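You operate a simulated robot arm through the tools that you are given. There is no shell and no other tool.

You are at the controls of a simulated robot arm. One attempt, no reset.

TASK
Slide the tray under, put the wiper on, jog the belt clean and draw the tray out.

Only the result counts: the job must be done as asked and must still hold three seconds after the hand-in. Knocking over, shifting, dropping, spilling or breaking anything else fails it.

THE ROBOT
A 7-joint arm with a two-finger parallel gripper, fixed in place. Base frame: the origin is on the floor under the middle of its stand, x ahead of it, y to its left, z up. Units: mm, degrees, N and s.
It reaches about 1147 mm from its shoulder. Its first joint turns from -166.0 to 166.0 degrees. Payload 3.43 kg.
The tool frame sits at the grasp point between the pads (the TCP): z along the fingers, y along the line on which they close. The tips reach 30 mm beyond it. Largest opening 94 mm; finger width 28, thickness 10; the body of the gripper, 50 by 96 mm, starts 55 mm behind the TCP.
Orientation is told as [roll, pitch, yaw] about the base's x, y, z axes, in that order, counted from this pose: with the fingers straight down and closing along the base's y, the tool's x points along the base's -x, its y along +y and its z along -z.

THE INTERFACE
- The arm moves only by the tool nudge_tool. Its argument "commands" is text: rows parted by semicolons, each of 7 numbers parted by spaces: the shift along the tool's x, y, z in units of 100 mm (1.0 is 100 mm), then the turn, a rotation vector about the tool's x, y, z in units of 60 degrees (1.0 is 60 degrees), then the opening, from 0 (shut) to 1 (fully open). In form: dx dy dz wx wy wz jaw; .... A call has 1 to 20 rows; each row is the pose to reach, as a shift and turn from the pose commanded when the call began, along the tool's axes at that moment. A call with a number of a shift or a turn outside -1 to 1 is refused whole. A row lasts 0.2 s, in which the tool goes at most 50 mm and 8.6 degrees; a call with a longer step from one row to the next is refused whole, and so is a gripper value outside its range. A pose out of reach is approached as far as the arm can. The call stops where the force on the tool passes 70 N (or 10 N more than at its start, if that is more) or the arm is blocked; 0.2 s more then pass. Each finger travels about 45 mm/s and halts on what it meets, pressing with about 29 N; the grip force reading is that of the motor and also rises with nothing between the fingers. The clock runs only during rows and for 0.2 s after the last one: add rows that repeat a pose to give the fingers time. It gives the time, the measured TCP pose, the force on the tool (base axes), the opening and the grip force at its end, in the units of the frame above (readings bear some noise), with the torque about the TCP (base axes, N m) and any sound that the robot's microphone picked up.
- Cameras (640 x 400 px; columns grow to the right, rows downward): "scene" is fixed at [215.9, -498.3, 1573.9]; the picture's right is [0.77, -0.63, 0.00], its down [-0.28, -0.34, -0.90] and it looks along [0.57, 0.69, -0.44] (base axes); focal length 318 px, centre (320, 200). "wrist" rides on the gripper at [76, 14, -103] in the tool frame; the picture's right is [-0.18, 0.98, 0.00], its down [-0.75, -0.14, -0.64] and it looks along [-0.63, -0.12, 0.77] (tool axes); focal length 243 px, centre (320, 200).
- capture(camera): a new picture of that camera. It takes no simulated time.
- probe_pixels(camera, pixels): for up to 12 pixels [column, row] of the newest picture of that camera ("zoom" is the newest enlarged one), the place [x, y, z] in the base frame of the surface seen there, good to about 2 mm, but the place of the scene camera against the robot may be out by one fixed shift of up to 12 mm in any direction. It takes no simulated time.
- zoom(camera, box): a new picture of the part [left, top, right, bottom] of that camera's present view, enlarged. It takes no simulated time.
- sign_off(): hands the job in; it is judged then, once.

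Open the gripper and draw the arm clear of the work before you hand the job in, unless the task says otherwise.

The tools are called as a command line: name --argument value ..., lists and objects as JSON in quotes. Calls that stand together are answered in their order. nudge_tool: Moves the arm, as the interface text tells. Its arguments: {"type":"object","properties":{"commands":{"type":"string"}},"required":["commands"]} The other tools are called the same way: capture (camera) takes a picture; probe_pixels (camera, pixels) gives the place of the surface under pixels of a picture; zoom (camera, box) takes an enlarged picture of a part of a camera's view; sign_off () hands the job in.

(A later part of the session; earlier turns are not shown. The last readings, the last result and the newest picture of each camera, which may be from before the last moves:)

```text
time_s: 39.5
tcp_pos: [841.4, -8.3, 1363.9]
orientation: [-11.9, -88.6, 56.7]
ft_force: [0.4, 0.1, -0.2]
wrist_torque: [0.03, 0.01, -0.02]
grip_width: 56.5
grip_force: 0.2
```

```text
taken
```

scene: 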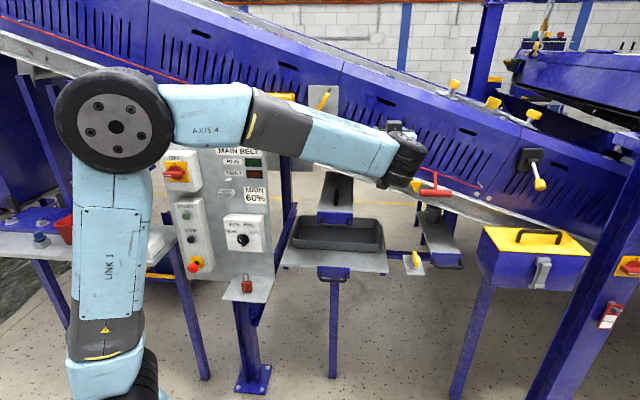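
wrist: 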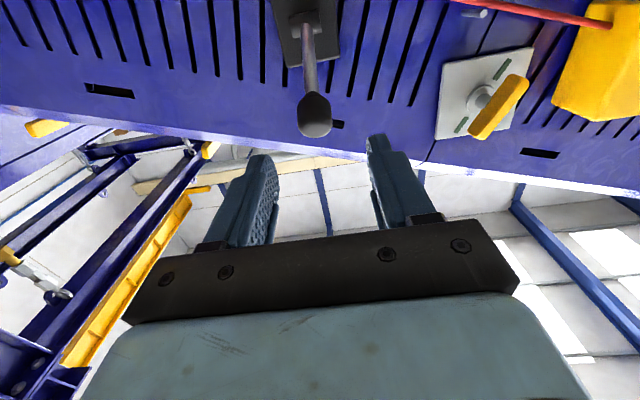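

The lever stays up. I enlarge drawer 1 in the scene view to compare with before.

zoom --camera "scene" --box '[300, 160, 370, 230]'

zoom --camera "scene" --box '[280, 150, 400, 260]'

nudge_tool --commands "0.3 0 -0.1 0 0 0 0.6; 0.6 0.05 -0.2 0 0 0 0.6; 0.98 0.1 -0.3 0 0 0 0.6"

nudge_tool --commands "0.3 0 -0.1 0 0 0 0.6; 0.6 0.05 -0.2 0 0 0 0.6; 0.98 0.1 -0.3 0 0 0 0.6"

nudge_tool --commands "0.3 0 -0.1 0 0 0 0.6; 0.6 0.05 -0.1 0 0 0 0.6; 0.98 0.1 -0.1 0 0 0 0.6"

capture --camera "wrist"

zoom --camera "wrist" --box '[140, 0, 540, 130]'

```text
5.71 times, centred on (335, 195) of scene
```

zoom: 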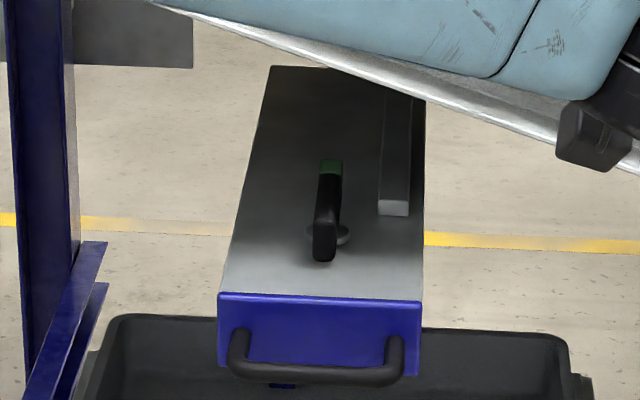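

```text
3.64 times, centred on (340, 205) of scene
```

zoom: 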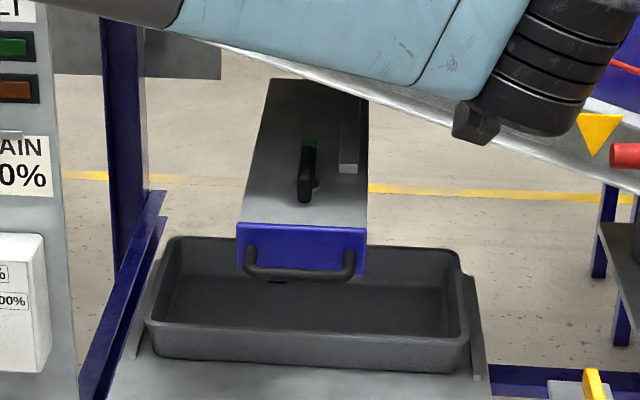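

```text
time_s: 40.3
tcp_pos: [811.8, -26.0, 1272.4]
orientation: [-13.2, -88.5, 57.8]
ft_force: [-0.5, 0.1, 0.5]
wrist_torque: [0.0, 0.01, 0.03]
grip_width: 56.4
grip_force: 0.0
```

```text
time_s: 41.1
tcp_pos: [781.7, -43.0, 1172.6]
orientation: [-14.1, -88.6, 58.7]
ft_force: [0.1, -0.2, 0.6]
wrist_torque: [0.0, -0.01, -0.02]
grip_width: 56.7
grip_force: 0.0
```

```text
time_s: 41.9
tcp_pos: [767.2, -46.5, 1076.1]
orientation: [-12.8, -88.6, 57.4]
ft_force: [-0.4, 0.1, -0.2]
wrist_torque: [0.02, 0.06, -0.05]
grip_width: 56.4
grip_force: 0.1
```

```text
taken
```

wrist: 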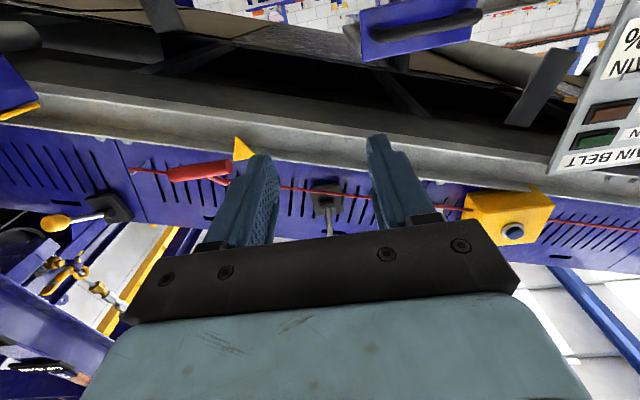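

```text
1.60 times, centred on (340, 65) of wrist
```

zoom: 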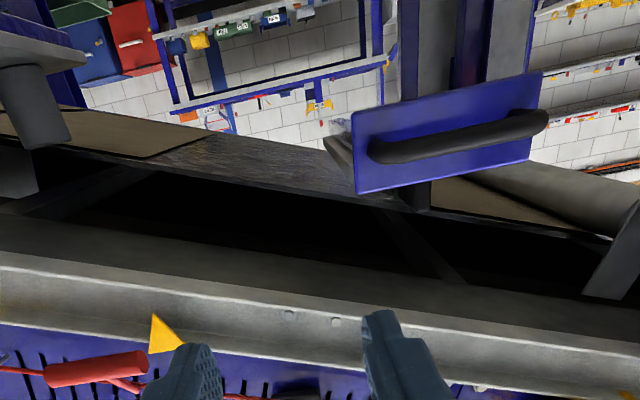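

Nothing changed under the belt, so I want to see the upper run and the top side too. I raise the arm while rolling the wrist 180° so that the camera looks forward and down over the gripper.

nudge_tool --commands "-0.14 0.04 0 0 0 0.143 0.6; -0.28 0.08 0 0 0 0.286 0.6; -0.42 0.12 0 0 0 0.428 0.6; -0.57 0.17 0 0 0 0.571 0.6; -0.71 0.21 0 0 0 0.714 0.6; -0.85 0.25 0 0 0 0.857 0.6; -1.0 0.3 0 0 0 1.0 0.6"

nudge_tool --commands "-0.034 0.14 0 0 0 0.143 0.6; -0.07 0.29 0 0 0 0.286 0.6; -0.1 0.43 0 0 0 0.428 0.6; -0.137 0.58 0 0 0 0.571 0.6; -0.17 0.72 0 0 0 0.714 0.6; -0.2 0.87 0 0 0 0.857 0.6; -0.24 1.0 0 0 0 1.0 0.6"

nudge_tool --commands "0.11 0.1 0 0 0 0.143 0.6; 0.22 0.2 0 0 0 0.286 0.6; 0.33 0.3 0 0 0 0.428 0.6; 0.44 0.41 0 0 0 0.571 0.6; 0.54 0.51 0 0 0 0.714 0.6; 0.65 0.61 0 0 0 0.857 0.6; 0.76 0.716 0 0 0 1.0 0.6"

capture --camera "wrist"

capture --camera "scene"

```text
time_s: 43.5
tcp_pos: [748.2, -21.2, 1177.5]
orientation: [88.3, -30.2, -44.6]
ft_force: [0.0, -0.2, -0.2]
wrist_torque: [0.0, 0.02, 0.0]
grip_width: 56.5
grip_force: 0.0
```

```text
time_s: 45.1
tcp_pos: [728.2, 0.9, 1273.6]
orientation: [88.3, 29.9, -46.1]
ft_force: [0.1, 0.2, -0.8]
wrist_torque: [-0.02, -0.02, 0.0]
grip_width: 56.5
grip_force: 0.1
```

```text
time_s: 46.7
tcp_pos: [706.8, 23.7, 1373.2]
orientation: [8.4, 88.6, -126.9]
ft_force: [0.3, 0.3, 0.1]
wrist_torque: [0.03, 0.0, 0.03]
grip_width: 56.5
grip_force: 0.0
```

```text
taken
```

wrist: 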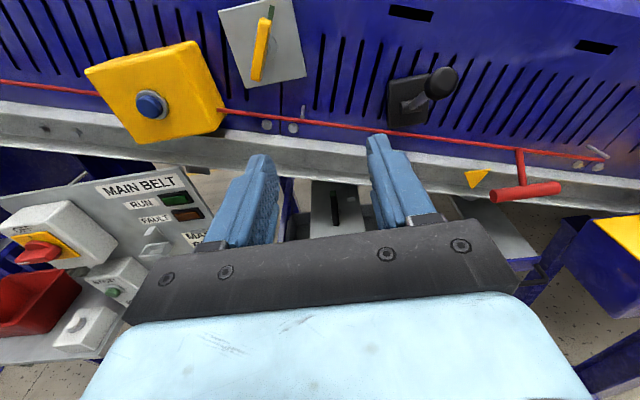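

```text
taken
```

scene: 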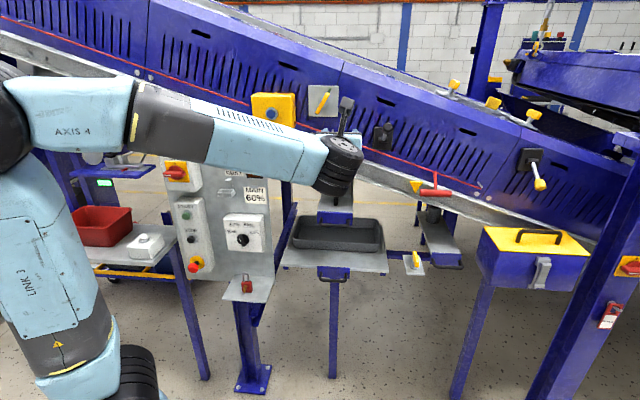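

The upright view works. I raise about 290 mm further to look down over the frame at the upper run.

nudge_tool --commands "0.33 0 0 0 0 0 0.6; 0.67 0 0 0 0 0 0.6; 1.0 0 0 0 0 0 0.6"

nudge_tool --commands "0.33 0 0.1 0 0 0 0.6; 0.67 0 0.2 0 0 0 0.6; 1.0 0 0.3 0 0 0 0.6"

nudge_tool --commands "0.33 0 0.1 0 0 0 0.6; 0.67 0 0.2 0 0 0 0.6; 0.95 0 0.3 0 0 0 0.6"

capture --camera "wrist"

capture --camera "scene"

```text
time_s: 47.5
tcp_pos: [706.6, 23.9, 1474.6]
orientation: [10.6, 88.5, -124.8]
ft_force: [1.5, 0.0, -0.1]
wrist_torque: [-0.01, 0.01, 0.03]
grip_width: 56.4
grip_force: 0.0
```

```text
time_s: 48.3
tcp_pos: [732.8, 48.6, 1574.7]
orientation: [12.9, 88.5, -122.5]
ft_force: [-0.7, 0.7, 0.7]
wrist_torque: [-0.04, 0.01, 0.02]
grip_width: 56.4
grip_force: 0.1
```

```text
time_s: 49.1
tcp_pos: [755.3, 73.0, 1668.1]
orientation: [11.8, 88.5, -123.5]
ft_force: [-1.0, -0.3, 0.5]
wrist_torque: [-0.01, -0.02, 0.01]
grip_width: 56.3
grip_force: 0.0
```

```text
taken
```

wrist: 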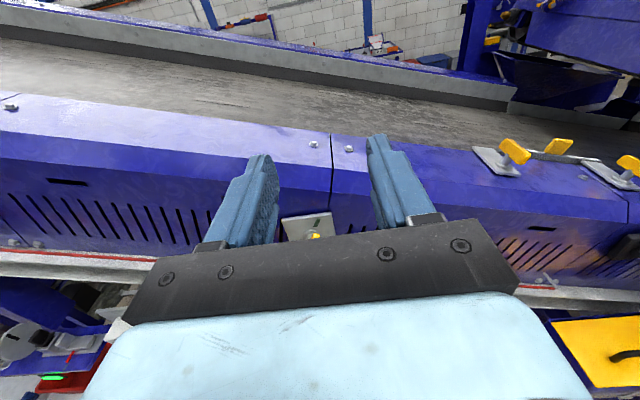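

```text
taken
```

scene: 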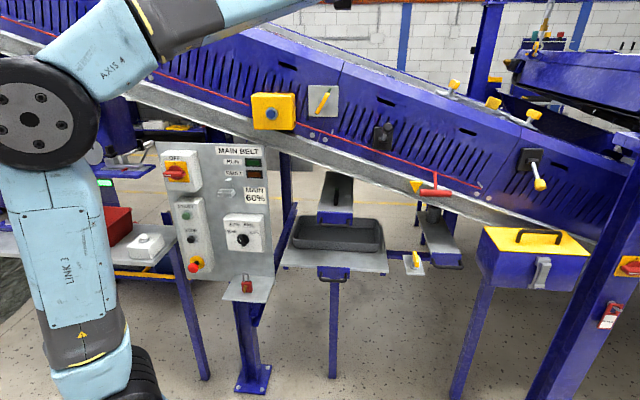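

The upper run is visible at (250,90). I zoom on it to look for cakes or any wiper blade.

zoom --camera "wrist" --box '[0, 20, 320, 160]'

zoom --camera "wrist" --box '[320, 0, 640, 220]'

zoom --camera "scene" --box '[280, 150, 400, 260]'

zoom --camera "scene" --box '[360, 110, 410, 180]'

zoom --camera "scene" --box '[120, 215, 175, 265]'

```text
2.00 times, centred on (160, 90) of wrist
```

zoom: 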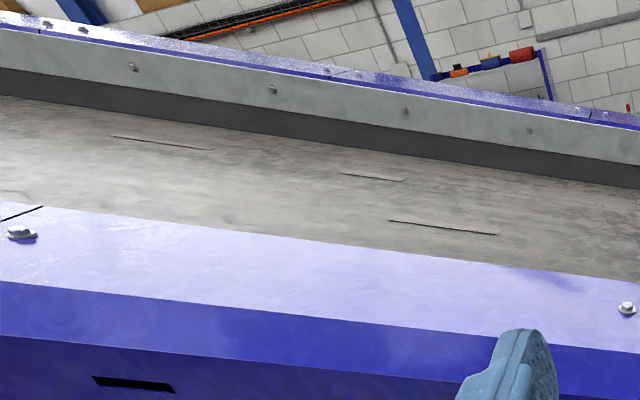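

```text
1.82 times, centred on (480, 110) of wrist
```

zoom: 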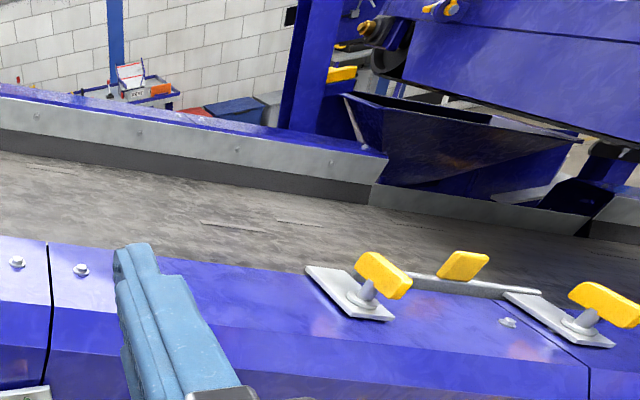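

```text
3.64 times, centred on (340, 205) of scene
```

zoom: 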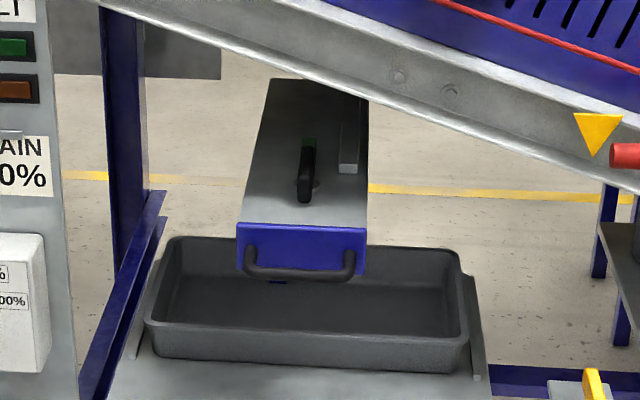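

```text
5.71 times, centred on (385, 145) of scene
```

zoom: 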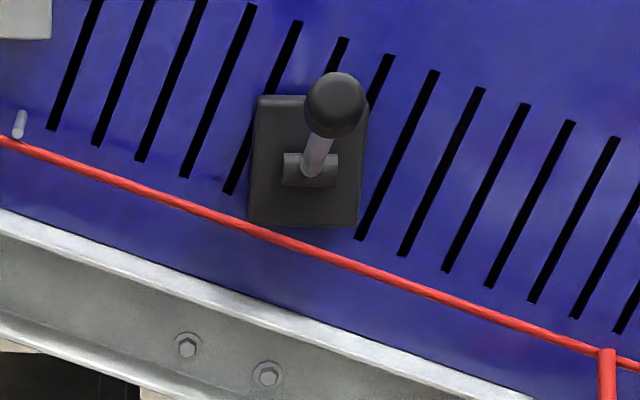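

```text
8.00 times, centred on (148, 240) of scene
```

zoom: 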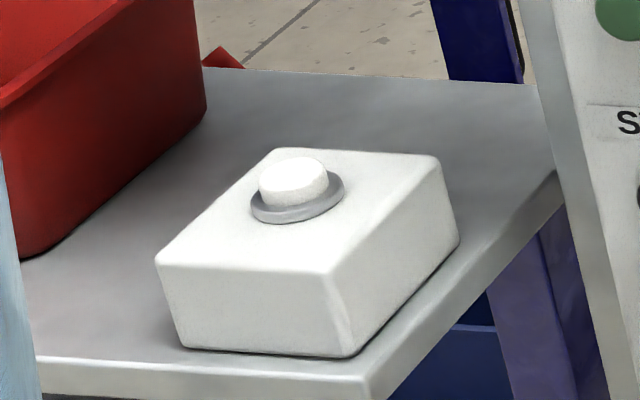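

The upper run carries no cakes; only the return side does. The white box with the white button on the left table (147,243) looks like a hold-to-run jog station. I look for more text or hints on the boards and the right side.

zoom --camera "scene" --box '[590, 290, 640, 340]'

zoom --camera "wrist" --box '[320, 20, 470, 80]'

zoom --camera "scene" --box '[130, 100, 330, 200]'

zoom --camera "scene" --box '[60, 120, 200, 260]'

probe_pixels --camera "scene" --pixels '[[145, 237], [147, 250], [130, 245], [162, 245], [300, 160], [310, 162], [250, 178], [230, 192], [185, 170], [250, 286]]'

```text
8.00 times, centred on (615, 315) of scene
```

zoom: 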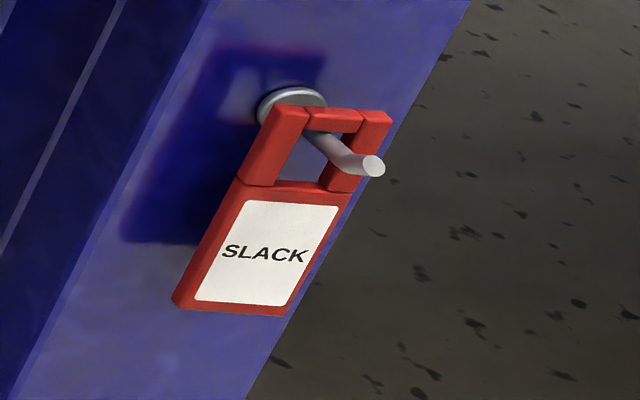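

```text
4.27 times, centred on (395, 50) of wrist
```

zoom: 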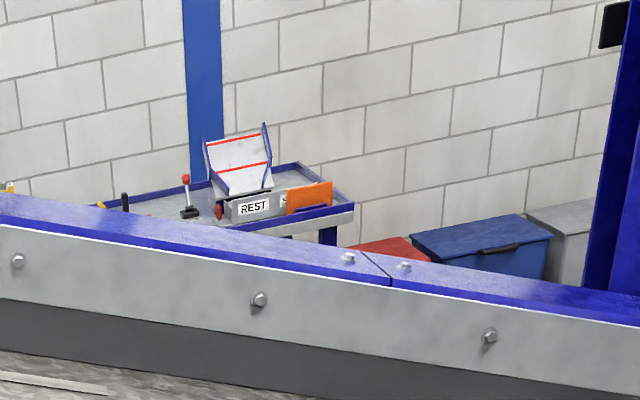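

```text
3.20 times, centred on (230, 150) of scene
```

zoom: 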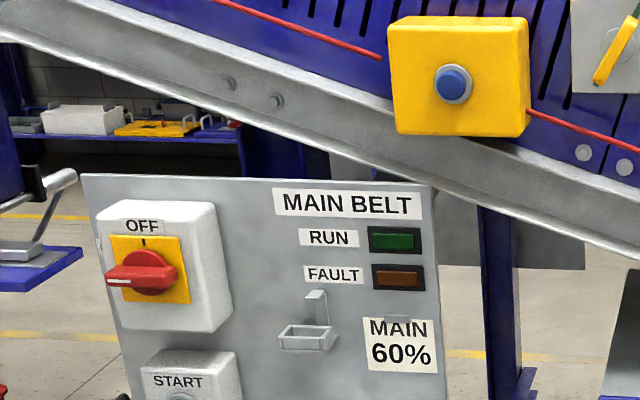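

```text
2.86 times, centred on (130, 190) of scene
```

zoom: 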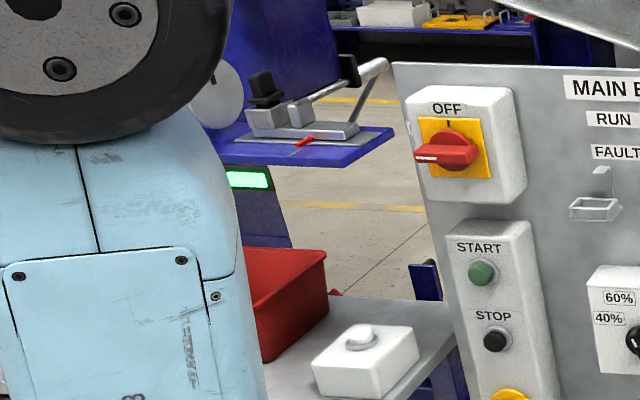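

```text
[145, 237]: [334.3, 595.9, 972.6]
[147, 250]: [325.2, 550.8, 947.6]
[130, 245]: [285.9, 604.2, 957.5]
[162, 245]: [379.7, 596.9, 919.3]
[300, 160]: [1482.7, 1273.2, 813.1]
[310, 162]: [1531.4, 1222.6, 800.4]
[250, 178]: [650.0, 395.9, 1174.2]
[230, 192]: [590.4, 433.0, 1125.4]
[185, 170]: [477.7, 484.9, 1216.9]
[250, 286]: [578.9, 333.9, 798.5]
```

No more hints in text. I move left and down to look closely at the white button box on the table and at the whole control panel from the front.

nudge_tool --commands "-0.21 -0.32 -0.06 0 0 0 0.6; -0.43 -0.65 -0.11 0 0 0 0.6; -0.64 -0.97 -0.17 0 0 0 0.6"

nudge_tool --commands "-0.21 -0.32 -0.06 0 0 0 0.6; -0.43 -0.65 -0.11 0 0 0 0.6; -0.64 -0.97 -0.17 0 0 0 0.6"

nudge_tool --commands "-0.21 -0.32 -0.06 0 0 0 0.6; -0.43 -0.65 -0.11 0 0 0 0.6; -0.64 -0.97 -0.17 0 0 0 0.6"

nudge_tool --commands "-0.21 -0.32 -0.06 0 0 0 0.6; -0.43 -0.65 -0.11 0 0 0 0.6; -0.64 -0.97 -0.17 0 0 0 0.6"

capture --camera "wrist"

capture --camera "scene"

```text
time_s: 49.9
tcp_pos: [673.6, 129.5, 1602.0]
orientation: [11.6, 88.5, -123.6]
ft_force: [0.6, -0.4, -0.6]
wrist_torque: [0.0, -0.01, 0.01]
grip_width: 56.7
grip_force: 0.0
```

```text
time_s: 50.7
tcp_pos: [590.7, 187.5, 1535.8]
orientation: [12.2, 88.5, -123.2]
ft_force: [0.3, -1.1, -0.9]
wrist_torque: [0.0, -0.04, 0.02]
grip_width: 56.1
grip_force: 0.2
```

```text
time_s: 51.5
tcp_pos: [514.1, 240.7, 1476.0]
orientation: [11.2, 88.5, -124.3]
ft_force: [-0.4, -0.2, 0.2]
wrist_torque: [0.02, 0.01, 0.03]
grip_width: 56.6
grip_force: 0.0
```

```text
time_s: 52.3
tcp_pos: [432.1, 293.5, 1412.4]
orientation: [11.0, 88.5, -124.4]
ft_force: [0.0, 0.0, 0.8]
wrist_torque: [0.04, -0.04, 0.04]
grip_width: 56.3
grip_force: 0.0
```

```text
taken
```

wrist: 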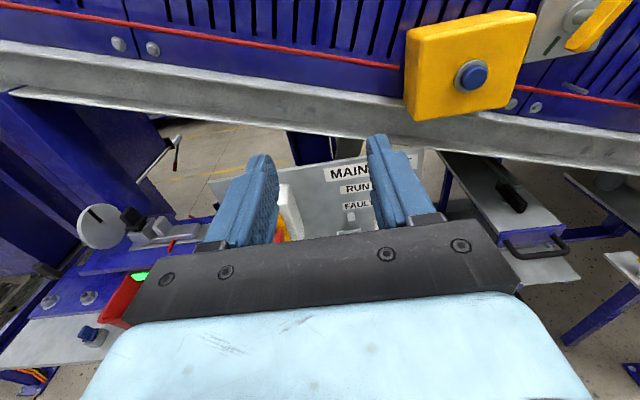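

```text
taken
```

scene: 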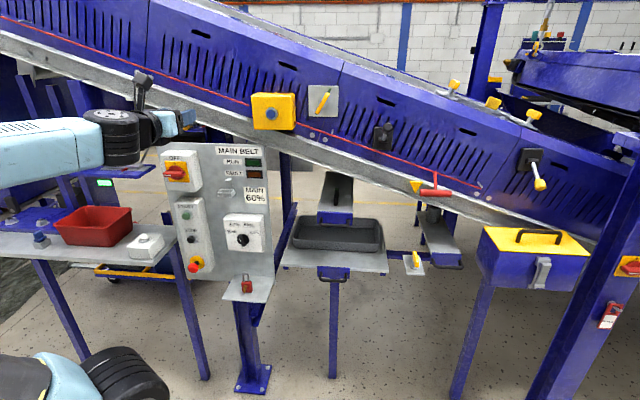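

I zoom at drawer 1 from this left viewpoint (505,190) and the area at left.

zoom --camera "wrist" --box '[430, 130, 640, 300]'

zoom --camera "wrist" --box '[0, 130, 230, 380]'

zoom --camera "wrist" --box '[380, 0, 640, 150]'

```text
2.35 times, centred on (535, 215) of wrist
```

zoom: 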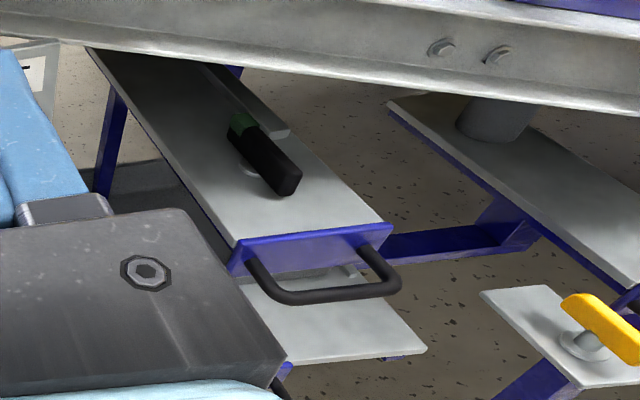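

```text
1.60 times, centred on (115, 255) of wrist
```

zoom: 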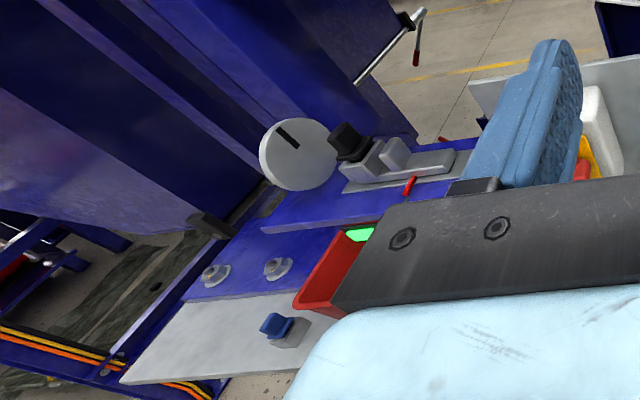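

```text
2.46 times, centred on (510, 75) of wrist
```

zoom: 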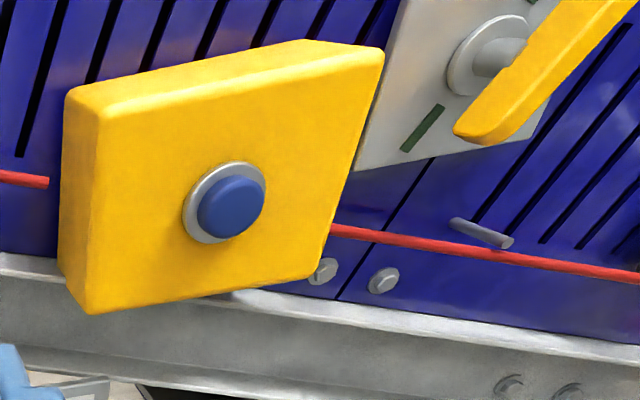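

The black handle on drawer 1 is a pointer-type quarter-turn; still unclear. I move left and tilt down for a look at the white button box.

nudge_tool --commands "-0.14 -0.22 -0.1 0 -0.125 0 0.6; -0.28 -0.45 -0.2 0 -0.25 0 0.6; -0.42 -0.67 -0.3 0 -0.375 0 0.6; -0.56 -0.9 -0.4 0 -0.5 0 0.6"

capture --camera "wrist"

capture --camera "scene"

```text
time_s: 53.3
tcp_pos: [341.2, 325.9, 1354.0]
orientation: [-0.4, 58.2, -136.2]
ft_force: [-0.5, -0.7, -0.3]
wrist_torque: [-0.01, -0.03, 0.0]
grip_width: 56.2
grip_force: 0.0
```

```text
taken
```

wrist: 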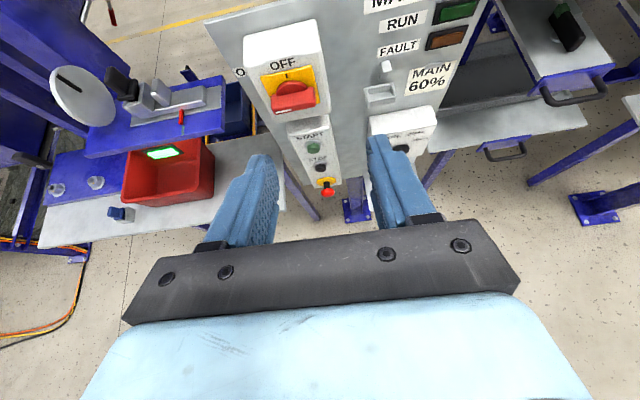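

```text
taken
```

scene: 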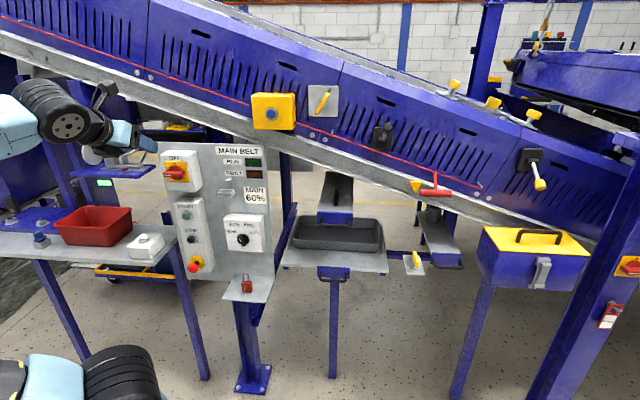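

The "ON" label is at the switch's left, so the main switch is ON. The white box is hidden behind the left finger; I shift left 90 mm.

nudge_tool --commands "0 -0.3 0 0 0 0 0.6; 0 -0.6 0 0 0 0 0.6; 0 -0.9 0 0 0 0 0.6"

capture --camera "wrist"

zoom --camera "wrist" --box '[230, 90, 400, 220]'

zoom --camera "wrist" --box '[300, 0, 500, 200]'

```text
time_s: 54.3
tcp_pos: [317.5, 333.9, 1368.5]
orientation: [-11.7, 59.3, -150.9]
ft_force: [-0.1, 0.4, -0.6]
wrist_torque: [0.02, -0.05, 0.02]
grip_width: 56.4
grip_force: 0.2
stopped in row 3: the arm was blocked; the commanded pose is now the measured one
```

```text
taken
```

wrist: 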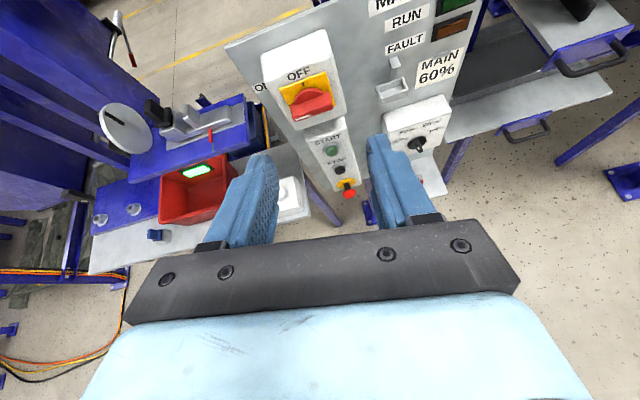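

```text
3.08 times, centred on (315, 155) of wrist
```

zoom: 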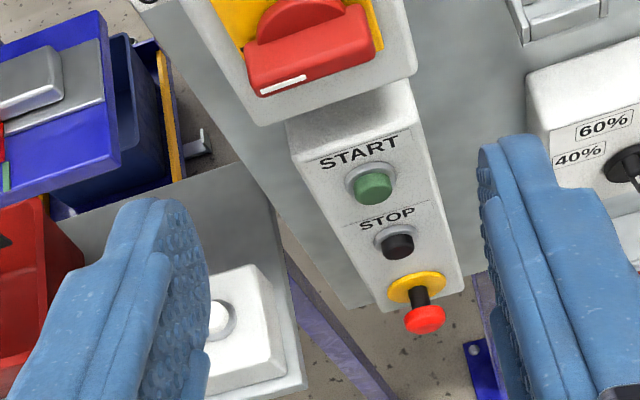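

```text
2.00 times, centred on (400, 100) of wrist
```

zoom: 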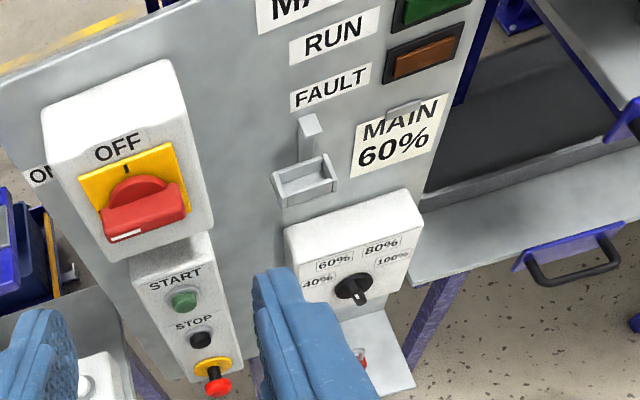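

The white box carries a single white push button and no label; the arm met a limit in this posture, so I back away to the right and turn the tool to point down.

nudge_tool --commands "0.1 0.2 0 0 0 0 0.6; 0.2 0.4 0 0 0 0 0.6; 0.3 0.6 0 0 0 0 0.6"

nudge_tool --commands "0 0 0 0 -0.14 0 0.6; 0 0 0 0 -0.28 0 0.6; 0 0 0 0 -0.42 0 0.6; 0 0 0 0 -0.56 0 0.6; 0 0 0 0 -0.7 0 0.6; 0 0 0 0 -0.84 0 0.6; 0 0 0 0 -0.98 0 0.6"

capture --camera "scene"

```text
time_s: 55.1
tcp_pos: [368.2, 299.1, 1390.9]
orientation: [-11.1, 59.6, -150.3]
ft_force: [-0.4, 0.8, -0.1]
wrist_torque: [0.0, -0.01, -0.03]
grip_width: 56.3
grip_force: 0.1
```

```text
time_s: 56.7
tcp_pos: [367.3, 296.6, 1390.4]
orientation: [-5.7, 1.0, -140.7]
ft_force: [-0.3, -0.1, -0.1]
wrist_torque: [0.0, -0.06, 0.01]
grip_width: 56.3
grip_force: 0.1
```

```text
taken
```

scene: 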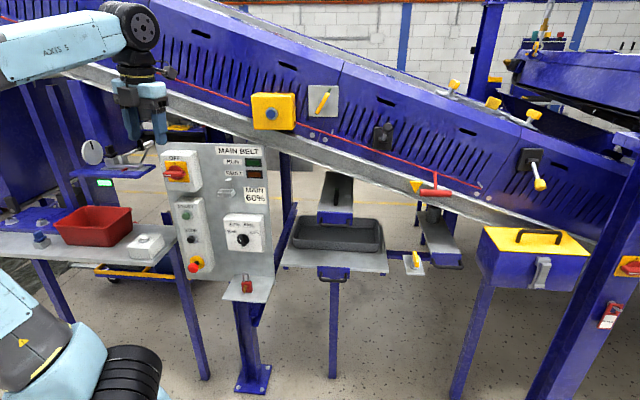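

nudge_tool --commands "0 0 0 0 0 -0.14 0.6; 0 0 0 0 0 -0.28 0.6; 0 0 0 0 0 -0.42 0.6; 0 0 0 0 0 -0.56 0.6; 0 0 0 0 0 -0.7 0.6; 0 0 0 0 0 -0.8 0.6"

nudge_tool --commands "0 0 0 0 0 -0.14 0.6; 0 0 0 0 0 -0.28 0.6; 0 0 0 0 0 -0.42 0.6; 0 0 0 0 0 -0.56 0.6; 0 0 0 0 0 -0.7 0.6; 0 0 0 0 0 -0.8 0.6"

capture --camera "wrist"

```text
time_s: 58.1
tcp_pos: [365.9, 295.8, 1390.6]
orientation: [-3.0, 4.9, -92.7]
ft_force: [1.6, 0.2, 0.1]
wrist_torque: [-0.02, 0.0, 0.03]
grip_width: 56.5
grip_force: 0.1
```

```text
time_s: 59.5
tcp_pos: [369.5, 296.3, 1389.3]
orientation: [1.8, 5.6, -44.5]
ft_force: [-0.4, 0.7, 0.1]
wrist_torque: [0.02, -0.02, -0.02]
grip_width: 56.3
grip_force: 0.0
```

```text
taken
```

wrist: 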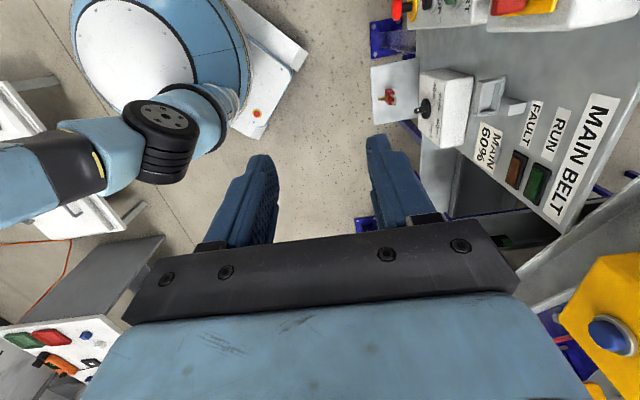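

A further control box is visible at the lower left (60,345) of this picture, near the robot. I zoom on it and probe.

zoom --camera "wrist" --box '[0, 220, 170, 400]'

zoom --camera "wrist" --box '[0, 60, 320, 260]'

probe_pixels --camera "wrist" --pixels '[[50, 338], [22, 340], [85, 335], [92, 362], [60, 368], [10, 330], [100, 320], [110, 270], [75, 200], [257, 113], [388, 98], [30, 90]]'

```text
2.22 times, centred on (85, 310) of wrist
```

zoom: 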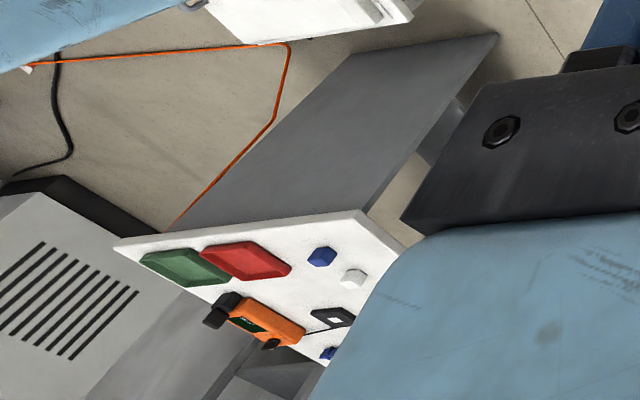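

```text
2.00 times, centred on (160, 160) of wrist
```

zoom: 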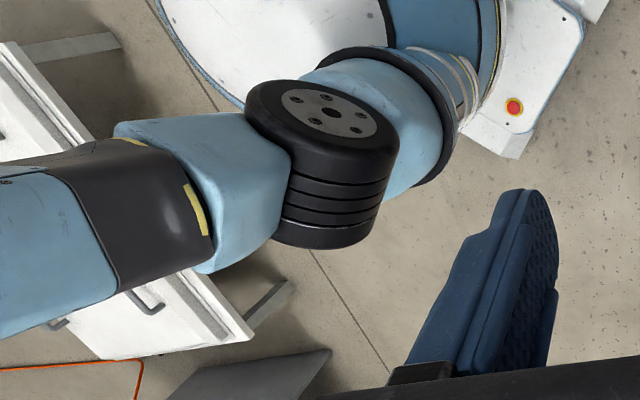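

```text
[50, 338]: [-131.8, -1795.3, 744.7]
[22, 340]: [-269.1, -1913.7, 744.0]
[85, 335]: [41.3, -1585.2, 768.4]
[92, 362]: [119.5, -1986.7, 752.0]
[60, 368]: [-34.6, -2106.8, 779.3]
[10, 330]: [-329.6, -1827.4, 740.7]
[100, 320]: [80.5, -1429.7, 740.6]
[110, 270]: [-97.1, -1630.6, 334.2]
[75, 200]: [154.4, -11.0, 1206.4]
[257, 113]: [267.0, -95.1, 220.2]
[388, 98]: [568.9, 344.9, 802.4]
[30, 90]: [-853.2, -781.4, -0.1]
```

That bench is far behind the robot, so not relevant. I probe the surroundings of the white button (red bin, blue weigh table, lever rod) to plan a clear descent onto it.

probe_pixels --camera "scene" --pixels '[[92, 152], [150, 172], [100, 172], [150, 145], [113, 160], [130, 212], [80, 215], [125, 240], [145, 235], [163, 160], [190, 260], [105, 250]]'

zoom --camera "scene" --box '[60, 130, 200, 280]'

```text
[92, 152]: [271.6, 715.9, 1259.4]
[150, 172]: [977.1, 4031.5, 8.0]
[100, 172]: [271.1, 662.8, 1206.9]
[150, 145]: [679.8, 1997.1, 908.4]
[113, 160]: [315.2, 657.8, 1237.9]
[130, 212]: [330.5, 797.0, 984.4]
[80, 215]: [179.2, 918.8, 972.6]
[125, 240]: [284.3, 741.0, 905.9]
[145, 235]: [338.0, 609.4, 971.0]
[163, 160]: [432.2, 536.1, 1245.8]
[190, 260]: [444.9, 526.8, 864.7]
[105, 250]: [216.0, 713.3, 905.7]
```

```text
2.67 times, centred on (130, 205) of scene
```

zoom: 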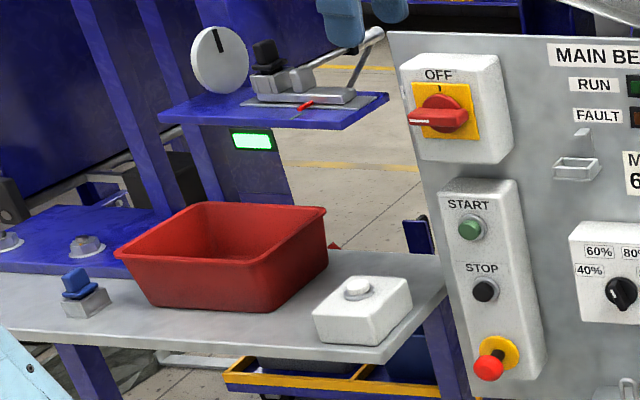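

The blue weigh platform (z≈1207) overhangs behind the white button, so I will approach tilted from the robot side. First I swing left at a safe distance in front of the panel with the fingers closing.

nudge_tool --commands "0.33 0.05 0.15 0 0 0 0.3; 0.67 0.1 0.3 0 0 0 0; 1.0 0.15 0.45 0 0 0 0"

nudge_tool --commands "0.33 0.05 0.15 0 0 0 0; 0.67 0.1 0.3 0 0 0 0; 1.0 0.15 0.45 0 0 0 0"

nudge_tool --commands "0.05 0.1 0 0.14 0 0 0; 0.1 0.2 0.1 0.28 0 0 0; 0.15 0.3 0.2 0.42 0 0 0; 0.2 0.4 0.3 0.56 0 0 0"

capture --camera "wrist"

capture --camera "scene"

```text
time_s: 60.3
tcp_pos: [304.7, 381.4, 1356.8]
orientation: [1.7, 5.5, -44.6]
ft_force: [-0.1, 0.3, 0.0]
wrist_torque: [0.05, -0.02, 0.01]
grip_width: 0.3
grip_force: 10.5
```

```text
time_s: 61.1
tcp_pos: [242.8, 464.2, 1323.1]
orientation: [1.7, 5.5, -44.6]
ft_force: [-1.5, 0.9, 0.1]
wrist_torque: [0.03, -0.01, -0.04]
grip_width: 0.0
grip_force: 28.6
```

```text
time_s: 62.1
tcp_pos: [254.6, 510.9, 1295.6]
orientation: [-31.9, 5.6, -44.6]
ft_force: [0.0, -0.6, 0.8]
wrist_torque: [0.05, -0.03, -0.01]
grip_width: 0.2
grip_force: 28.7
```

```text
taken
```

wrist: 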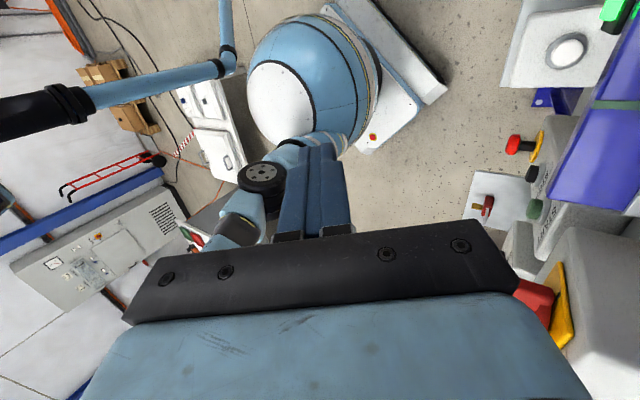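

```text
taken
```

scene: 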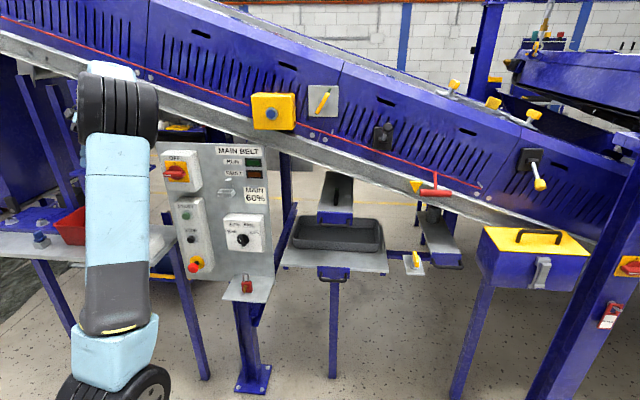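

The tilt went the wrong way (roll -32°). I reverse it to about +28° so the fingers point forward-down toward the button, keeping the TCP in place.

nudge_tool --commands "0 0 0 -0.14 0 0 0; 0 0 0 -0.28 0 0 0; 0 0 0 -0.42 0 0 0; 0 0 0 -0.56 0 0 0; 0 0 0 -0.7 0 0 0; 0 0 0 -0.84 0 0 0; 0 0 0 -0.98 0 0 0"

capture --camera "wrist"

capture --camera "scene"

```text
time_s: 63.7
tcp_pos: [255.6, 511.8, 1294.9]
orientation: [27.0, 5.6, -44.6]
ft_force: [1.0, -1.0, 0.0]
wrist_torque: [-0.03, -0.02, 0.01]
grip_width: 0.0
grip_force: 29.3
```

```text
taken
```

wrist: 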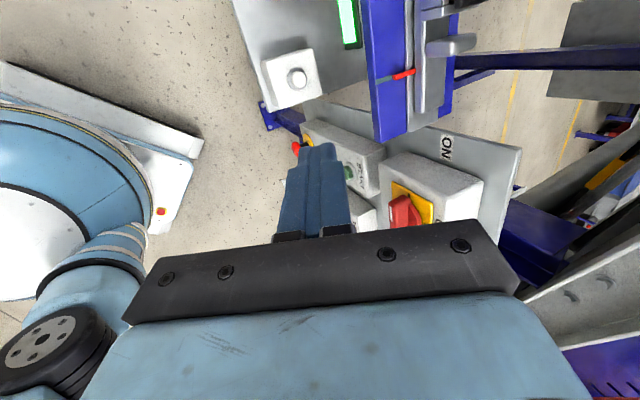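

```text
taken
```

scene: 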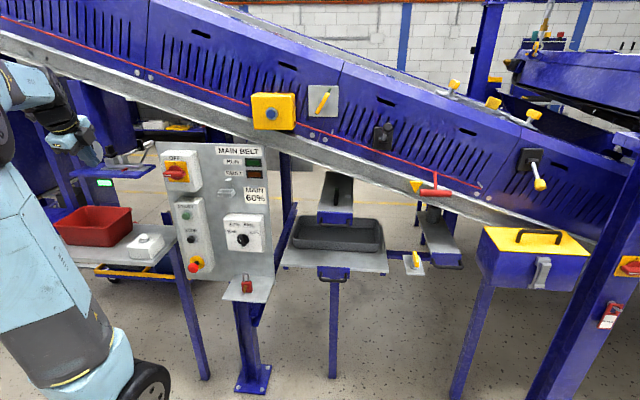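

The button (297,75), the platform edge (375,80) and the ON label are in view. I probe them.

probe_pixels --camera "wrist" --pixels '[[297, 75], [297, 70], [290, 95], [305, 55], [270, 65], [318, 88], [375, 80], [380, 135], [365, 20], [400, 75], [350, 20], [440, 148]]'

zoom --camera "wrist" --box '[230, 0, 480, 240]'

```text
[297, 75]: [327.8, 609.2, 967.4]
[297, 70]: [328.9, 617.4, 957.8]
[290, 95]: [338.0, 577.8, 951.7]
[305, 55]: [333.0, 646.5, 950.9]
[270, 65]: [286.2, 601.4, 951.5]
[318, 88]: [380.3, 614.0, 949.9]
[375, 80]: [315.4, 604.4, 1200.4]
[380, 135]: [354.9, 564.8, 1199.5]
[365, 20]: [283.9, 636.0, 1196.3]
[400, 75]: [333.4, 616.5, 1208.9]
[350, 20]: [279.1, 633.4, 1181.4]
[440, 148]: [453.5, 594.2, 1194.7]
```

```text
1.67 times, centred on (355, 120) of wrist
```

zoom: 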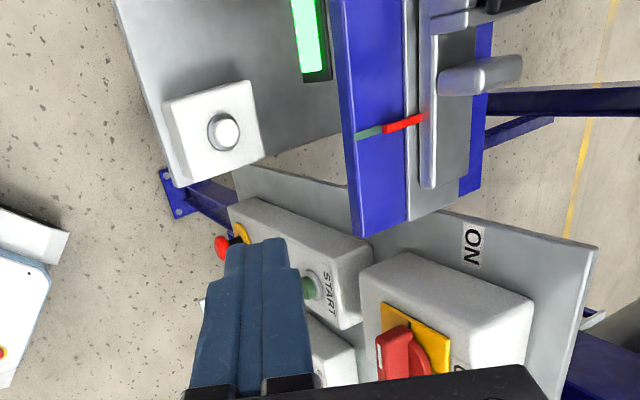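

The platform's front edge is at n≈650, z≈1200, just overhanging the button ([328,609,968]). I tilt the tool to about 50° and come in low from the robot side.

nudge_tool --commands "0 -0.19 0.03 -0.095 0 0 0; 0 -0.38 0.06 -0.19 0 0 0; 0 -0.57 0.09 -0.285 0 0 0; 0 -0.76 0.115 -0.38 0 0 0"

nudge_tool --commands "0.03 -0.13 0.28 0 0 0 0; 0.06 -0.26 0.57 0 0 0 0; 0.09 -0.395 0.85 0 0 0 0"

capture --camera "wrist"

capture --camera "scene"

```text
time_s: 64.9
tcp_pos: [271.7, 449.2, 1264.2]
orientation: [49.2, 9.1, -51.1]
ft_force: [0.0, -0.9, 0.1]
wrist_torque: [0.0, -0.04, 0.01]
grip_width: 0.0
grip_force: 28.5
stopped in row 4: the arm was blocked; the commanded pose is now the measured one
```

```text
time_s: 65.7
tcp_pos: [298.1, 484.9, 1182.4]
orientation: [48.7, 9.8, -52.3]
ft_force: [0.0, -0.3, 0.2]
wrist_torque: [0.01, 0.01, 0.03]
grip_width: 0.0
grip_force: 28.7
```

```text
taken
```

wrist: 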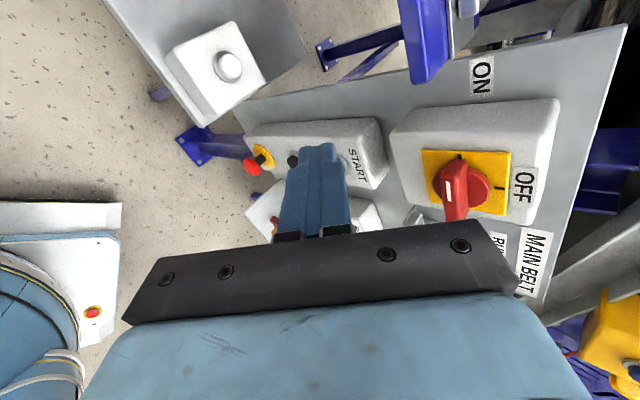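

```text
taken
```

scene: 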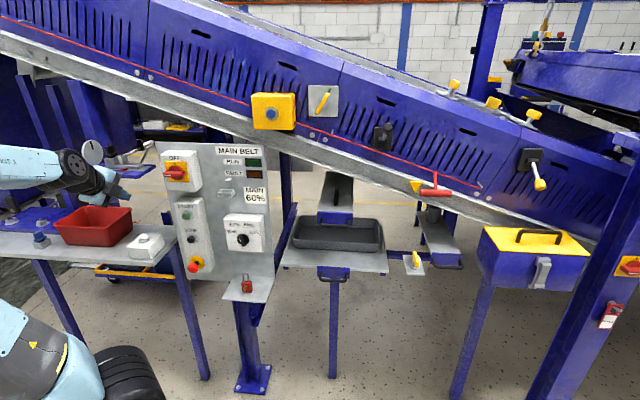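

nudge_tool --commands "0.08 -0.11 0.27 0 0 0 0; 0.17 -0.22 0.53 0 0 0 0; 0.25 -0.335 0.8 0 0 0 0"

capture --camera "wrist"

```text
time_s: 66.5
tcp_pos: [298.6, 538.2, 1106.6]
orientation: [48.5, 9.7, -51.7]
ft_force: [0.6, -0.9, 0.9]
wrist_torque: [0.02, 0.06, 0.05]
grip_width: 0.0
grip_force: 28.9
```

```text
taken
```

wrist: 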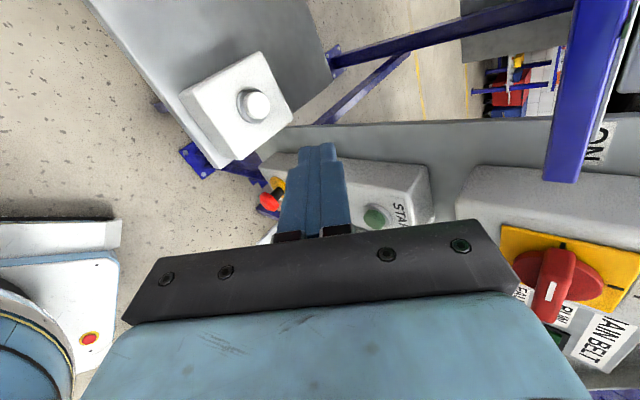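

probe_pixels --camera "wrist" --pixels '[[257, 104], [250, 100], [262, 108], [256, 112], [240, 107], [220, 90], [255, 75], [190, 105], [270, 125], [560, 120], [600, 20], [320, 150]]'

zoom --camera "wrist" --box '[160, 30, 360, 200]'

```text
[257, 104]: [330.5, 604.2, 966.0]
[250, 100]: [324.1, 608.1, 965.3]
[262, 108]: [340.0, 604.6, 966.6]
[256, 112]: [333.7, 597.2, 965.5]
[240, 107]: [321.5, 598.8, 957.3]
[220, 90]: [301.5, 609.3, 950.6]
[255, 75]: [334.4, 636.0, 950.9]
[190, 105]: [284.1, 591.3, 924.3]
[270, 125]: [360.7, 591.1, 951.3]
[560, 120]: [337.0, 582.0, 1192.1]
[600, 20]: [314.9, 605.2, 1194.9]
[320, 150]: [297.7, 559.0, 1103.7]
```

```text
2.35 times, centred on (260, 115) of wrist
```

zoom: 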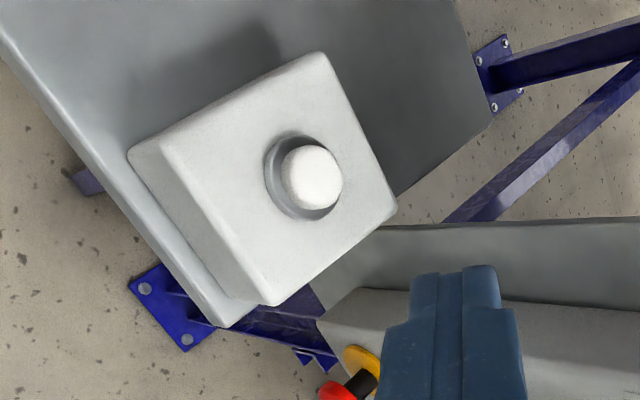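

The button top is at [330.5,604,966]. I move to about 25 mm above it with the fingertip edge centred over it.

nudge_tool --commands "0.04 -0.12 0.33 0 0 0 0; 0.08 -0.25 0.65 0 0 0 0; 0.12 -0.37 0.98 0 0 0 0; 0.12 -0.37 0.98 0 0 0 0"

zoom --camera "wrist" --box '[160, 30, 420, 240]'

zoom --camera "scene" --box '[60, 130, 200, 280]'

```text
time_s: 67.5
tcp_pos: [306.5, 597.1, 1033.8]
orientation: [49.0, 11.4, -49.9]
ft_force: [0.0, 0.1, 1.0]
wrist_torque: [-0.01, -0.02, 0.02]
grip_width: 0.1
grip_force: 29.2
```

```text
1.90 times, centred on (290, 135) of wrist
```

zoom: 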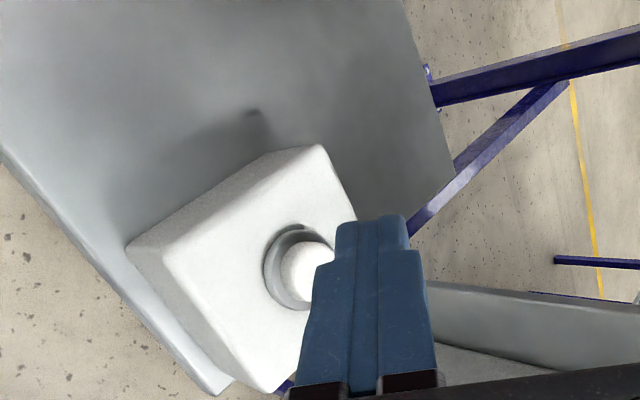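

```text
2.67 times, centred on (130, 205) of scene
```

zoom: 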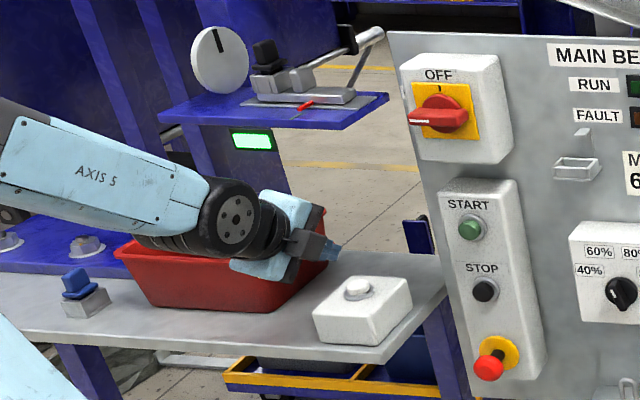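

The tip is about 19 mm off to the right of the button; I correct sideways and come down close above it.

nudge_tool --commands "-0.1 -0.04 0.08 0 0 0 0; -0.19 -0.084 0.157 0 0 0 0; -0.19 -0.084 0.157 0 0 0 0"

capture --camera "wrist"

zoom --camera "wrist" --box '[160, 30, 420, 240]'

zoom --camera "scene" --box '[110, 190, 190, 270]'

```text
time_s: 68.3
tcp_pos: [331.6, 586.4, 1004.1]
orientation: [49.4, 9.0, -51.1]
ft_force: [-0.5, 0.1, -1.1]
wrist_torque: [0.03, -0.02, 0.0]
grip_width: 0.3
grip_force: 29.1
```

```text
taken
```

wrist: 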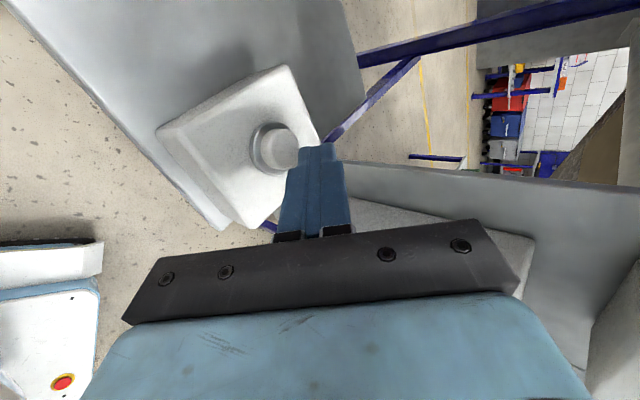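

```text
1.90 times, centred on (290, 135) of wrist
```

zoom: 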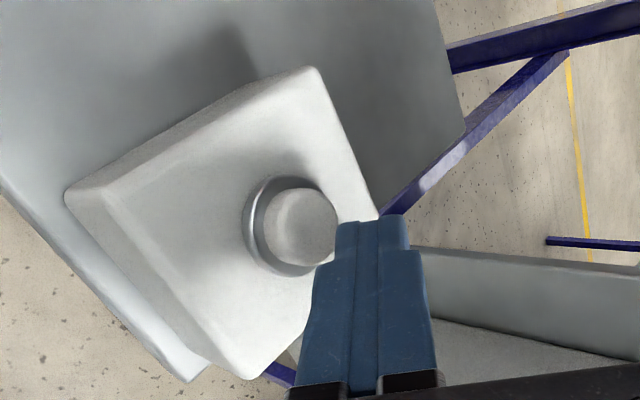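

```text
5.00 times, centred on (150, 230) of scene
```

zoom: 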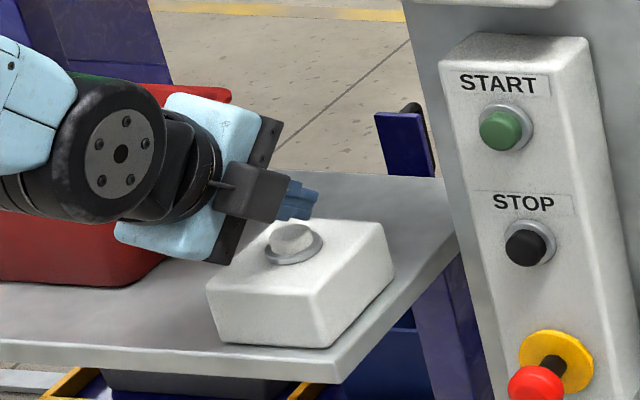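

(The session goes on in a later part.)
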